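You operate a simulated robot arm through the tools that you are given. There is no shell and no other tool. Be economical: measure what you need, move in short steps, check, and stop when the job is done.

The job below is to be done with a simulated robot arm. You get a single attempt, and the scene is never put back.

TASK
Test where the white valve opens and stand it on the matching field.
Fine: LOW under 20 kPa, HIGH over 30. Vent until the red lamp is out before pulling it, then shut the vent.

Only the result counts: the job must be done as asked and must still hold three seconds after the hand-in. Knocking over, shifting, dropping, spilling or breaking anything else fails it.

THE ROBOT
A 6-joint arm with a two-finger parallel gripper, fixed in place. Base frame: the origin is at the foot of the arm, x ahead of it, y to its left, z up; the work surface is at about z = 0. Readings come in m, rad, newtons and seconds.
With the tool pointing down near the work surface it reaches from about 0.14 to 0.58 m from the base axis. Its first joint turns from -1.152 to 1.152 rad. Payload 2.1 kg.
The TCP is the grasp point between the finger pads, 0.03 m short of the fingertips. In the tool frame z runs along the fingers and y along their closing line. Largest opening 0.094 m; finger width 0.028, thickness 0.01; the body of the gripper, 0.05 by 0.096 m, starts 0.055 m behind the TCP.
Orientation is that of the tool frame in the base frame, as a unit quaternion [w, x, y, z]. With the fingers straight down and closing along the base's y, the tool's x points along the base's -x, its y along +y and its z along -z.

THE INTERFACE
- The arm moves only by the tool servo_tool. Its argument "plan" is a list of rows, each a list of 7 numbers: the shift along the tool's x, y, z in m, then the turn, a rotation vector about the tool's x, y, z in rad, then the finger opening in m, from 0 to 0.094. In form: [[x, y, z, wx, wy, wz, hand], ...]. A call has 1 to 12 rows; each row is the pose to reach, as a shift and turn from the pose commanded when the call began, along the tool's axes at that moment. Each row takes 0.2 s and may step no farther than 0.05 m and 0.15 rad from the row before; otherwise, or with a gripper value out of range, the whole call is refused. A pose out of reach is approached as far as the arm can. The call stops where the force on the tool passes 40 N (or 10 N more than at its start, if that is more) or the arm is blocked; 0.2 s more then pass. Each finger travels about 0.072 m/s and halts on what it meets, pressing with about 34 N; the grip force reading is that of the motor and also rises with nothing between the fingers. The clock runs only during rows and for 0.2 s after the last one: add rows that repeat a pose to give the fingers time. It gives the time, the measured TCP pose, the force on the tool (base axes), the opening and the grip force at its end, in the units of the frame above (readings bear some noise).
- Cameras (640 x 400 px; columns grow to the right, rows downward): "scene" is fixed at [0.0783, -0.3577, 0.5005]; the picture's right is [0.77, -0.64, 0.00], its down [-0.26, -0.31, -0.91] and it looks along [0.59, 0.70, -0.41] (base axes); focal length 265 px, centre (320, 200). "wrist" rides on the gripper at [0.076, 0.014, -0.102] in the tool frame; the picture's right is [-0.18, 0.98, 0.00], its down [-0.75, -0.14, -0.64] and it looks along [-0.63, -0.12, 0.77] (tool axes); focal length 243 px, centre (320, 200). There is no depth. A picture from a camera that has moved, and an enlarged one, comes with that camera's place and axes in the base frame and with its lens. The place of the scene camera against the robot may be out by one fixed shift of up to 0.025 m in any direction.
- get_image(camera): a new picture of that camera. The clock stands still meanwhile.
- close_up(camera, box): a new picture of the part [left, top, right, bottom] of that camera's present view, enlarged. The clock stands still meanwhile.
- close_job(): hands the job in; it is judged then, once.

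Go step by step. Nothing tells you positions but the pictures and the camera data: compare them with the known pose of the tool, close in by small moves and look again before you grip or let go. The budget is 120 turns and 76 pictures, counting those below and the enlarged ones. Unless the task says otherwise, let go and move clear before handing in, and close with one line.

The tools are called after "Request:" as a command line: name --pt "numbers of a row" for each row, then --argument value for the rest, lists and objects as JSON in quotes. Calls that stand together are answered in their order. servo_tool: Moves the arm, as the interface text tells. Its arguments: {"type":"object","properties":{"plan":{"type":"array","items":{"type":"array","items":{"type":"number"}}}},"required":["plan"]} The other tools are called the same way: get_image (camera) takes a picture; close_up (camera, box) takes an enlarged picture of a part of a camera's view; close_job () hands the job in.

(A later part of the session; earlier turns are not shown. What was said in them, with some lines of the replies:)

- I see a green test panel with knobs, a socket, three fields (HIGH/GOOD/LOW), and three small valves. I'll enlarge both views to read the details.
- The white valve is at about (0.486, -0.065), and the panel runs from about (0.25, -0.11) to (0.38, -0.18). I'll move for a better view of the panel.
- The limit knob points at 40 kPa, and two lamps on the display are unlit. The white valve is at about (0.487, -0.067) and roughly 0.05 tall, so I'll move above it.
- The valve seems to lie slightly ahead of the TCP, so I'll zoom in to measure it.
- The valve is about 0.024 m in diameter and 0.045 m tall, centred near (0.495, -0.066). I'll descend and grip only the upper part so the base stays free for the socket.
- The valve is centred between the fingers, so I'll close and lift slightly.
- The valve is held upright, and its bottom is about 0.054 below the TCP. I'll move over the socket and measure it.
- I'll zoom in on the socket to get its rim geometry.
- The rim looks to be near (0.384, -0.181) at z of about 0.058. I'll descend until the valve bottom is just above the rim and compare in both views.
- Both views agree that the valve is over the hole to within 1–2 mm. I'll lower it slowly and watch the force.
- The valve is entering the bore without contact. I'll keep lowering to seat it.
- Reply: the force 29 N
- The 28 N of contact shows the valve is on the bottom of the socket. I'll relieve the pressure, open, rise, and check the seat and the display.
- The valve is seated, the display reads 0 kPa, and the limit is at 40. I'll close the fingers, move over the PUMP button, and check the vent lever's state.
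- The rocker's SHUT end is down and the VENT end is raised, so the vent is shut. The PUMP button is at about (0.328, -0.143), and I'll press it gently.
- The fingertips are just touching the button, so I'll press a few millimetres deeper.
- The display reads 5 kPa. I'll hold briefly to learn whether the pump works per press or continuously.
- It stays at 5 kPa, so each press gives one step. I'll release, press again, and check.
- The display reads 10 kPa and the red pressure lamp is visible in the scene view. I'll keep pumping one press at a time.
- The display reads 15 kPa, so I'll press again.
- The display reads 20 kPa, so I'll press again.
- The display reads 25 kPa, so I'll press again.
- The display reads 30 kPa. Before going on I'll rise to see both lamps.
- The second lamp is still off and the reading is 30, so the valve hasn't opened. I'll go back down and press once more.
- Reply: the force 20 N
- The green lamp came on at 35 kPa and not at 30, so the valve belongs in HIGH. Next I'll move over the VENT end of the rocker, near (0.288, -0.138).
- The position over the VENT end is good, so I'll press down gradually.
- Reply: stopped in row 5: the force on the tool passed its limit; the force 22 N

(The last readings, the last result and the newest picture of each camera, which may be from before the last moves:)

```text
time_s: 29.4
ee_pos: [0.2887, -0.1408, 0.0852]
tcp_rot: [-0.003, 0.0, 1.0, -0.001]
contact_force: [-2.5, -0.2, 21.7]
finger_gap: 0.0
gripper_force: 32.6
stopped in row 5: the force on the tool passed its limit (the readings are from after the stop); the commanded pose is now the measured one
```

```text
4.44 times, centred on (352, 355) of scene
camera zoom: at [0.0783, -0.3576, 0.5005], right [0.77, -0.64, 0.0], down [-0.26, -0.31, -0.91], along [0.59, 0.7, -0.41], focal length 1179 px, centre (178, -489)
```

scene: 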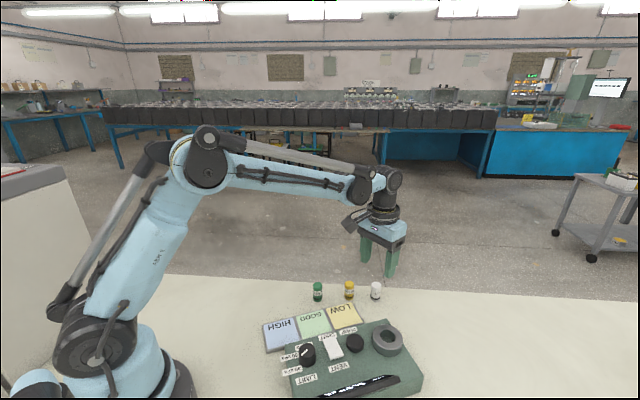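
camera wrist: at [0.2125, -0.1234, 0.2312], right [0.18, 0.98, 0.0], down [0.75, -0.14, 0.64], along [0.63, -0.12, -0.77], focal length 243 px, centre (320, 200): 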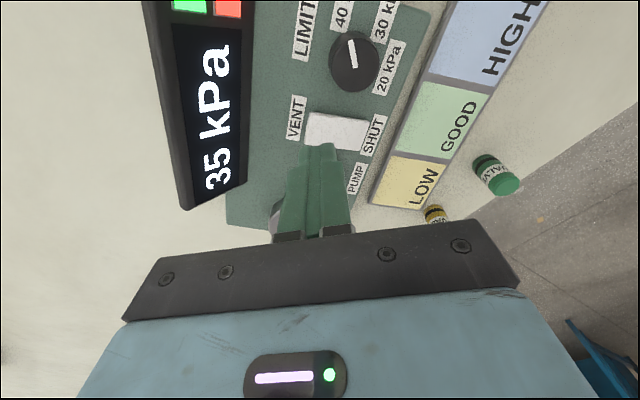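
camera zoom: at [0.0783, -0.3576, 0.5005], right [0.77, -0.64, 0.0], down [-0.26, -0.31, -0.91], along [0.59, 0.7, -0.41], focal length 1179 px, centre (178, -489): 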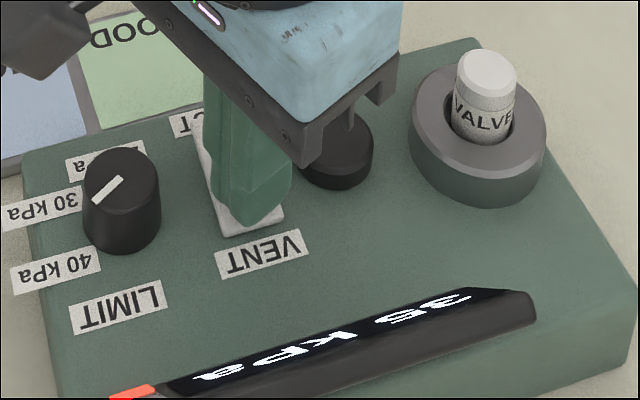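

The rocker flipped to VENT and the red lamp is still lit. I'll back off and wait.

Request:
servo_tool --pt "0 0 -0.01 0 0 0 0" --pt "0 0 -0.03 0 0 0 0" --pt "0 0 -0.05 0 0 0 0" --pt "0 0 -0.05 0 0 0 0" --pt "0 0 -0.05 0 0 0 0" --pt "0 0 -0.05 0 0 0 0"

Request:
get_image --camera "wrist"

```text
time_s: 30.8
ee_pos: [0.289, -0.1407, 0.1356]
tcp_rot: [-0.001, 0.0, 1.0, 0.0]
contact_force: [-0.7, -0.4, 0.2]
finger_gap: 0.0
gripper_force: 33.1
```

```text
31 pictures are left
camera wrist: at [0.2128, -0.1268, 0.2376], right [0.18, 0.98, 0.0], down [0.76, -0.14, 0.64], along [0.63, -0.12, -0.77], focal length 243 px, centre (320, 200)
```

wrist: 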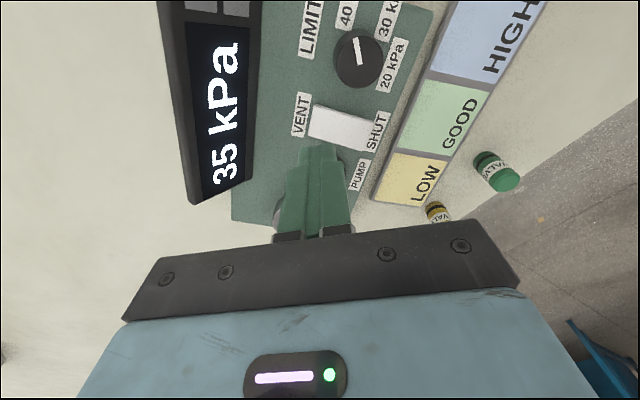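

Both lamps are out, so the valve is vented; 35 is the held opening reading. I'll now go above the valve in the socket with the fingers open.

Request:
servo_tool --pt "0 0 -0.045 0 0 0 0.0" --pt "-0.032 -0.013 -0.045 0 0 0 0.02" --pt "-0.064 -0.026 -0.045 0 0 0 0.04" --pt "-0.0965 -0.04 -0.045 0 0 0 0.05" --pt "-0.0965 -0.04 -0.015 0 0 0 0.05" --pt "-0.0965 -0.04 -0.005 0 0 0 0.05" --pt "-0.0965 -0.04 -0.005 0 0 0 0.05"

Request:
get_image --camera "wrist"

Request:
close_up --camera "scene" --box '[280, 280, 472, 400]'

```text
time_s: 32.4
ee_pos: [0.3854, -0.1825, 0.1395]
tcp_rot: [-0.002, 0.0, 1.0, -0.001]
contact_force: [0.2, 0.2, 0.3]
finger_gap: 0.0499
gripper_force: 0.1
```

```text
30 pictures are left
camera wrist: at [0.3095, -0.1667, 0.243], right [0.18, 0.98, 0.0], down [0.76, -0.14, 0.64], along [0.63, -0.12, -0.77], focal length 243 px, centre (320, 200)
```

wrist: 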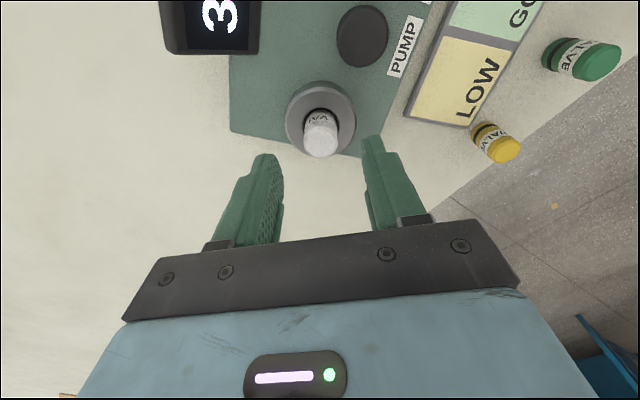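

```text
3.33 times, centred on (376, 340) of scene
camera zoom: at [0.0783, -0.3577, 0.5005], right [0.77, -0.64, 0.0], down [-0.26, -0.31, -0.91], along [0.59, 0.7, -0.41], focal length 884 px, centre (133, -267)
```

zoom: 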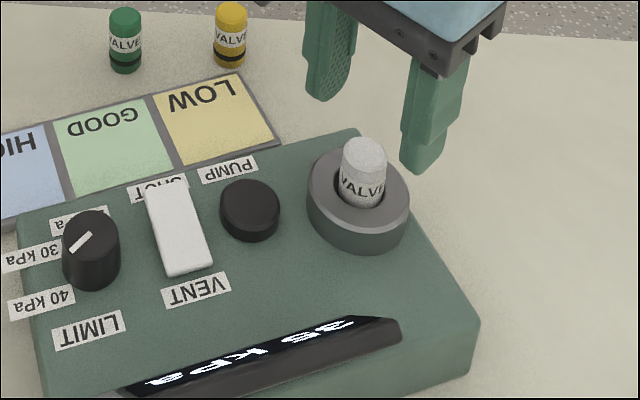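

The lamps are also out in the scene view. I'll descend, grip, and pull straight up.

Request:
servo_tool --pt "0 0.0015 0.02 0 0 0 0.05" --pt "0 0.0015 0.036 0 0 0 0.05" --pt "0 0.0015 0.0405 0 0 0 0.05" --pt "0 0.0015 0.0405 0 0 0 0.03" --pt "0 0.0015 0.0405 0 0 0 0.015" --pt "0 0.0015 0.0405 0 0 0 0.015" --pt "0 0.0015 0.03 0 0 0 0.015" --pt "0 0.0015 0.015 0 0 0 0.015" --pt "0 0.0015 -0.02 0 0 0 0.015" --pt "0 0.0015 -0.05 0 0 0 0.015" --pt "0 0.0015 -0.08 0 0 0 0.015"

Request:
get_image --camera "wrist"

Request:
close_up --camera "scene" --box '[240, 240, 496, 400]'

```text
time_s: 34.8
ee_pos: [0.3851, -0.1785, 0.2197]
tcp_rot: [-0.002, -0.001, 1.0, 0.001]
contact_force: [0.2, -0.1, -1.0]
finger_gap: 0.0221
gripper_force: 33.9
```

```text
28 pictures are left
camera wrist: at [0.3093, -0.1642, 0.3225], right [0.18, 0.98, 0.0], down [0.76, -0.14, 0.64], along [0.63, -0.12, -0.77], focal length 243 px, centre (320, 200)
```

wrist: 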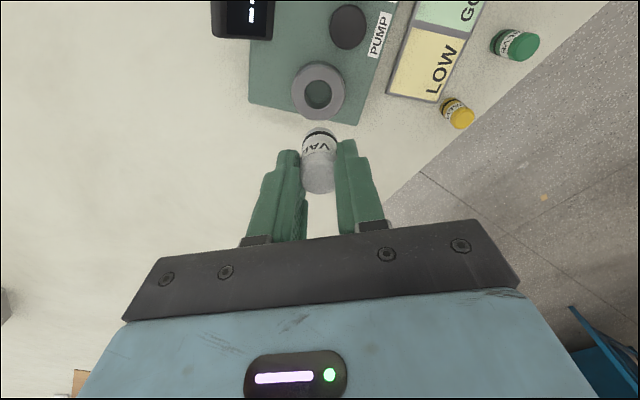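

```text
2.50 times, centred on (368, 320) of scene
camera zoom: at [0.0783, -0.3577, 0.5005], right [0.77, -0.64, 0.0], down [-0.26, -0.31, -0.91], along [0.59, 0.7, -0.41], focal length 663 px, centre (200, -100)
```

zoom: 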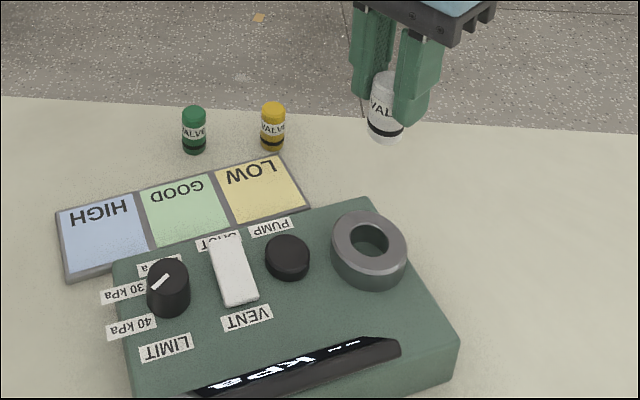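

The valve is out. HIGH's centre should be about (0.255, -0.003), so I'll carry the valve there and check.

Request:
servo_tool --pt "0.026 0.035 0 0 0 0 0.015" --pt "0.052 0.07 0 0 0 0 0.015" --pt "0.078 0.105 0 0 0 0 0.015" --pt "0.104 0.14 0 0 0 0 0.015" --pt "0.13 0.1755 0 0 0 0 0.015" --pt "0.13 0.1755 0.04 0 0 0 0.015" --pt "0.13 0.1755 0.08 0 0 0 0.015" --pt "0.13 0.1755 0.08 0 0 0 0.015"

Request:
get_image --camera "wrist"

Request:
close_up --camera "scene" --box '[230, 270, 390, 370]'

```text
time_s: 36.6
ee_pos: [0.2542, -0.0043, 0.1386]
tcp_rot: [-0.002, -0.001, 1.0, -0.001]
contact_force: [0.2, 0.5, -0.2]
finger_gap: 0.0221
gripper_force: 34.1
```

```text
26 pictures are left
camera wrist: at [0.1787, 0.0107, 0.2416], right [0.18, 0.98, 0.0], down [0.76, -0.14, 0.64], along [0.63, -0.12, -0.77], focal length 243 px, centre (320, 200)
```

wrist: 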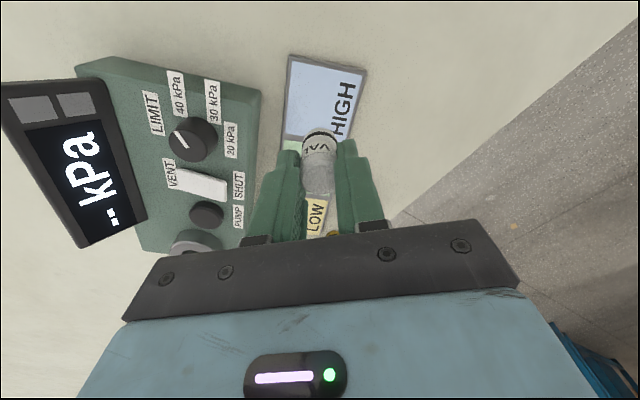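

```text
4.00 times, centred on (310, 320) of scene
camera zoom: at [0.0783, -0.3577, 0.5005], right [0.77, -0.64, 0.0], down [-0.26, -0.31, -0.91], along [0.59, 0.7, -0.41], focal length 1061 px, centre (360, -280)
```

zoom: 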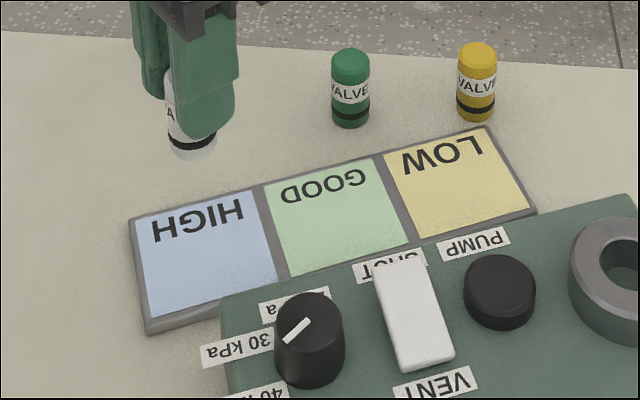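

The HIGH field's centre is about (0.252, -0.002). I'll lower the valve towards it.

Request:
servo_tool --pt "0.002 0.002 0.03 0 0 0 0.015" --pt "0.002 0.002 0.055 0 0 0 0.015" --pt "0.002 0.002 0.066 0 0 0 0.015" --pt "0.002 0.002 0.07 0 0 0 0.015" --pt "0.002 0.002 0.07 0 0 0 0.015"

Request:
close_up --camera "scene" --box '[240, 280, 352, 350]'

```text
time_s: 37.8
ee_pos: [0.2525, -0.0022, 0.0702]
tcp_rot: [-0.003, -0.001, 1.0, 0.0]
contact_force: [0.4, 0.1, -0.3]
finger_gap: 0.0223
gripper_force: 33.3
```

```text
5.71 times, centred on (296, 315) of scene
camera zoom: at [0.0783, -0.3577, 0.5005], right [0.77, -0.64, 0.0], down [-0.26, -0.31, -0.91], along [0.59, 0.7, -0.41], focal length 1516 px, centre (457, -457)
```

zoom: 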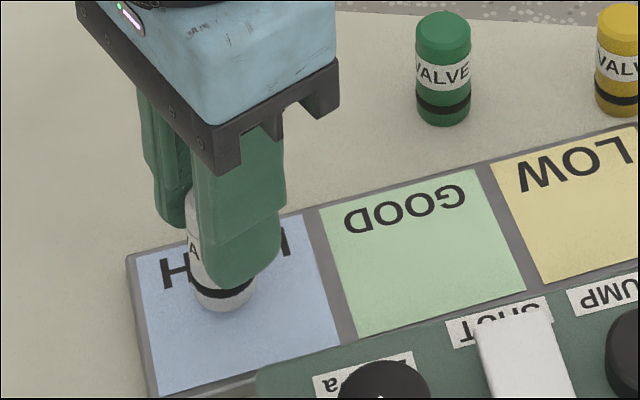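

It's about a centimetre above the field, so I'll continue slowly to contact.

Request:
servo_tool --pt "0 0 0.003 0 0 0 0.015" --pt "0 0 0.005 0 0 0 0.015" --pt "0 0 0.007 0 0 0 0.015"

```text
time_s: 38.6
ee_pos: [0.2533, -0.0019, 0.0632]
tcp_rot: [-0.002, 0.0, 1.0, 0.0]
contact_force: [-0.2, -0.2, -0.9]
finger_gap: 0.022
gripper_force: 34.4
```

Request:
servo_tool --pt "0 0 0.0015 0 0 0 0.015" --pt "0 0 0.003 0 0 0 0.015"

Request:
close_up --camera "scene" --box '[240, 280, 352, 350]'

```text
time_s: 39.2
ee_pos: [0.2539, -0.0026, 0.0603]
tcp_rot: [-0.002, 0.0, 1.0, 0.0]
contact_force: [0.2, -0.7, 29.0]
finger_gap: 0.0221
gripper_force: 34.6
```

```text
5.71 times, centred on (296, 315) of scene
camera zoom: at [0.0782, -0.3577, 0.5005], right [0.77, -0.64, 0.0], down [-0.26, -0.31, -0.91], along [0.59, 0.7, -0.41], focal length 1516 px, centre (457, -457)
```

zoom: 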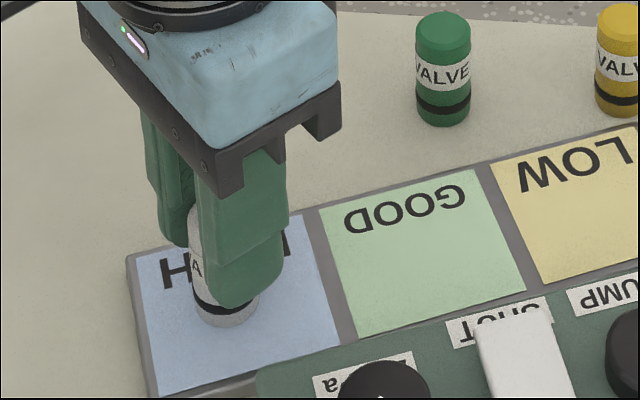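

The valve is standing on HIGH. I'll ease off, release, and rise.

Request:
servo_tool --pt "0 0 -0.001 0 0 0 0.015" --pt "0 0 -0.001 0 0 0 0.03" --pt "0 0 -0.001 0 0 0 0.045" --pt "0 0 -0.001 0 0 0 0.05" --pt "0 0 -0.02 0 0 0 0.05" --pt "0 0 -0.06 0 0 0 0.05" --pt "0 0 -0.1 0 0 0 0.05" --pt "0 0 -0.14 0 0 0 0.05"

Request:
close_up --camera "scene" --box '[230, 270, 390, 370]'

```text
time_s: 41.0
ee_pos: [0.2526, -0.0014, 0.1998]
tcp_rot: [-0.002, 0.0, 1.0, 0.0]
contact_force: [-0.2, -0.3, 0.2]
finger_gap: 0.05
gripper_force: 0.1
```

```text
4.00 times, centred on (310, 320) of scene
camera zoom: at [0.0783, -0.3577, 0.5005], right [0.77, -0.64, 0.0], down [-0.26, -0.31, -0.91], along [0.59, 0.7, -0.41], focal length 1061 px, centre (360, -280)
```

zoom: 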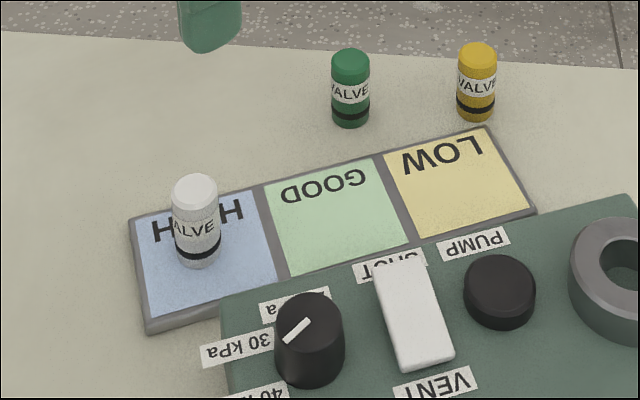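

The valve stands upright on HIGH. Now I'll close the fingers and move over the SHUT end, near (0.301, -0.112).

Request:
servo_tool --pt "-0.016 -0.037 0 0 0 0 0.03" --pt "-0.032 -0.074 0 0 0 0 0.01" --pt "-0.048 -0.1105 0 0 0 0 0" --pt "-0.048 -0.1105 0.04 0 0 0 0" --pt "-0.048 -0.1105 0.075 0 0 0 0" --pt "-0.048 -0.1105 0.075 0 0 0 0"

Request:
get_image --camera "wrist"

Request:
close_up --camera "scene" --box '[260, 300, 420, 400]'

```text
time_s: 42.4
ee_pos: [0.3008, -0.1134, 0.1237]
tcp_rot: [-0.002, 0.0, 1.0, 0.0]
contact_force: [-0.5, -0.4, 0.1]
finger_gap: 0.0
gripper_force: 32.7
```

```text
21 pictures are left
camera wrist: at [0.2252, -0.0983, 0.2265], right [0.18, 0.98, 0.0], down [0.76, -0.14, 0.64], along [0.63, -0.12, -0.77], focal length 243 px, centre (320, 200)
```

wrist: 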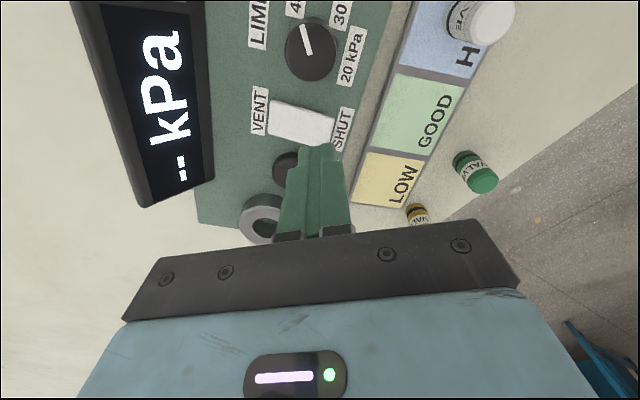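

```text
4.00 times, centred on (340, 350) of scene
camera zoom: at [0.0783, -0.3577, 0.5005], right [0.77, -0.64, 0.0], down [-0.26, -0.31, -0.91], along [0.59, 0.7, -0.41], focal length 1061 px, centre (240, -400)
```

zoom: 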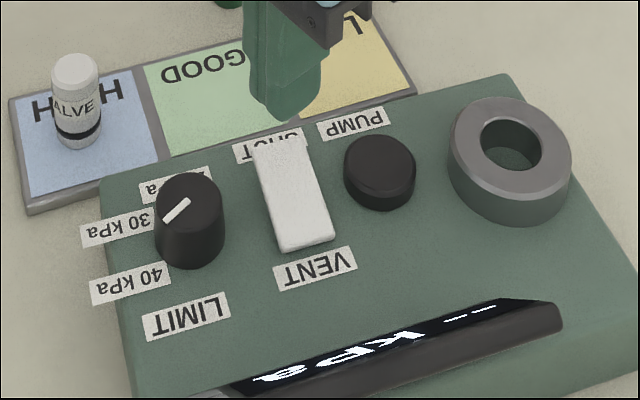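

I'm aligned over the SHUT end, so I'll press down.

Request:
servo_tool --pt "0 0.001 0.02 0 0 0 0" --pt "0 0.001 0.03 0 0 0 0" --pt "0 0.001 0.034 0 0 0 0" --pt "0 0.001 0.037 0 0 0 0" --pt "0 0.001 0.04 0 0 0 0" --pt "0 0.001 0.042 0 0 0 0"

Request:
close_up --camera "scene" --box '[260, 300, 420, 400]'

```text
time_s: 43.8
ee_pos: [0.3011, -0.1115, 0.0853]
tcp_rot: [-0.003, 0.0, 1.0, 0.001]
contact_force: [0.6, 1.7, 19.5]
finger_gap: 0.0
gripper_force: 32.7
stopped in row 6: the force on the tool passed its limit (the readings are from after the stop); the commanded pose is now the measured one
```

```text
4.00 times, centred on (340, 350) of scene
camera zoom: at [0.0783, -0.3576, 0.5005], right [0.77, -0.64, 0.0], down [-0.26, -0.31, -0.91], along [0.59, 0.7, -0.41], focal length 1061 px, centre (240, -400)
```

zoom: 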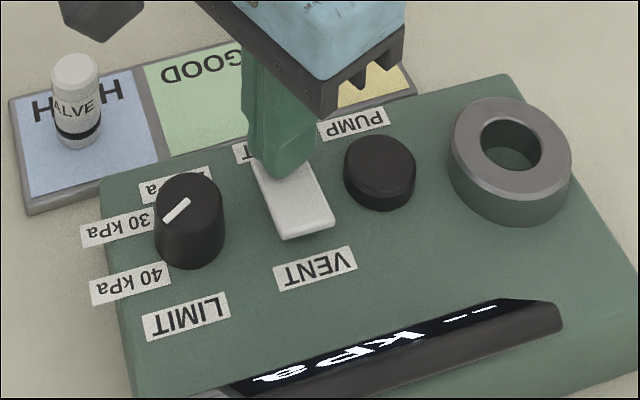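

The rocker flipped back to SHUT, with the VENT end raised. I'll rise clear and take a final look.

Request:
servo_tool --pt "0 0 -0.02 0 0 0 0" --pt "0 0 -0.06 0 0 0 0" --pt "0 0 -0.1 0 0 0 0" --pt "0 0 -0.14 0 0 0 0" --pt "0 0 -0.18 0 0 0 0" --pt "0 0 -0.2 0 0 0 0"

Request:
close_up --camera "scene" --box '[240, 270, 448, 400]'

Request:
get_image --camera "wrist"

```text
time_s: 45.2
ee_pos: [0.3015, -0.1125, 0.2841]
tcp_rot: [-0.003, 0.0, 1.0, 0.001]
contact_force: [1.5, -0.7, 0.6]
finger_gap: 0.0
gripper_force: 32.9
```

```text
3.08 times, centred on (344, 335) of scene
camera zoom: at [0.0783, -0.3577, 0.5005], right [0.77, -0.64, 0.0], down [-0.26, -0.31, -0.91], along [0.59, 0.7, -0.41], focal length 816 px, centre (246, -215)
```

zoom: 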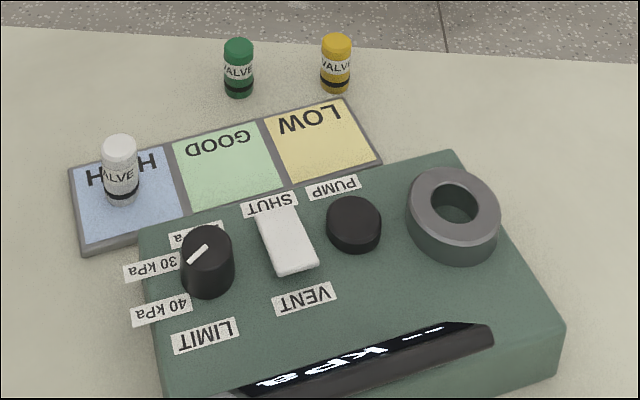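

```text
17 pictures are left
camera wrist: at [0.2262, -0.0974, 0.387], right [0.18, 0.98, 0.0], down [0.76, -0.14, 0.64], along [0.63, -0.12, -0.77], focal length 243 px, centre (320, 200)
```

wrist: 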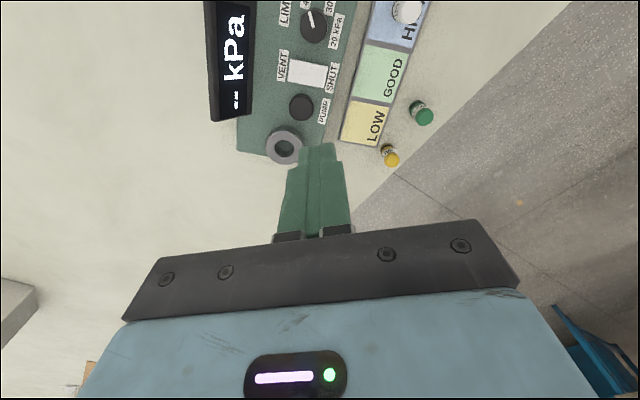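

The valve stands on HIGH, the vent is shut, nothing else has moved, and the arm is clear. I'm handing in.

Request:
close_job

```text
The job is handed in.
```

The white valve stayed closed at 30 kPa and opened at 35 kPa, so it is standing on HIGH; I vented it until the red lamp was out before pulling it, and the vent is shut again.
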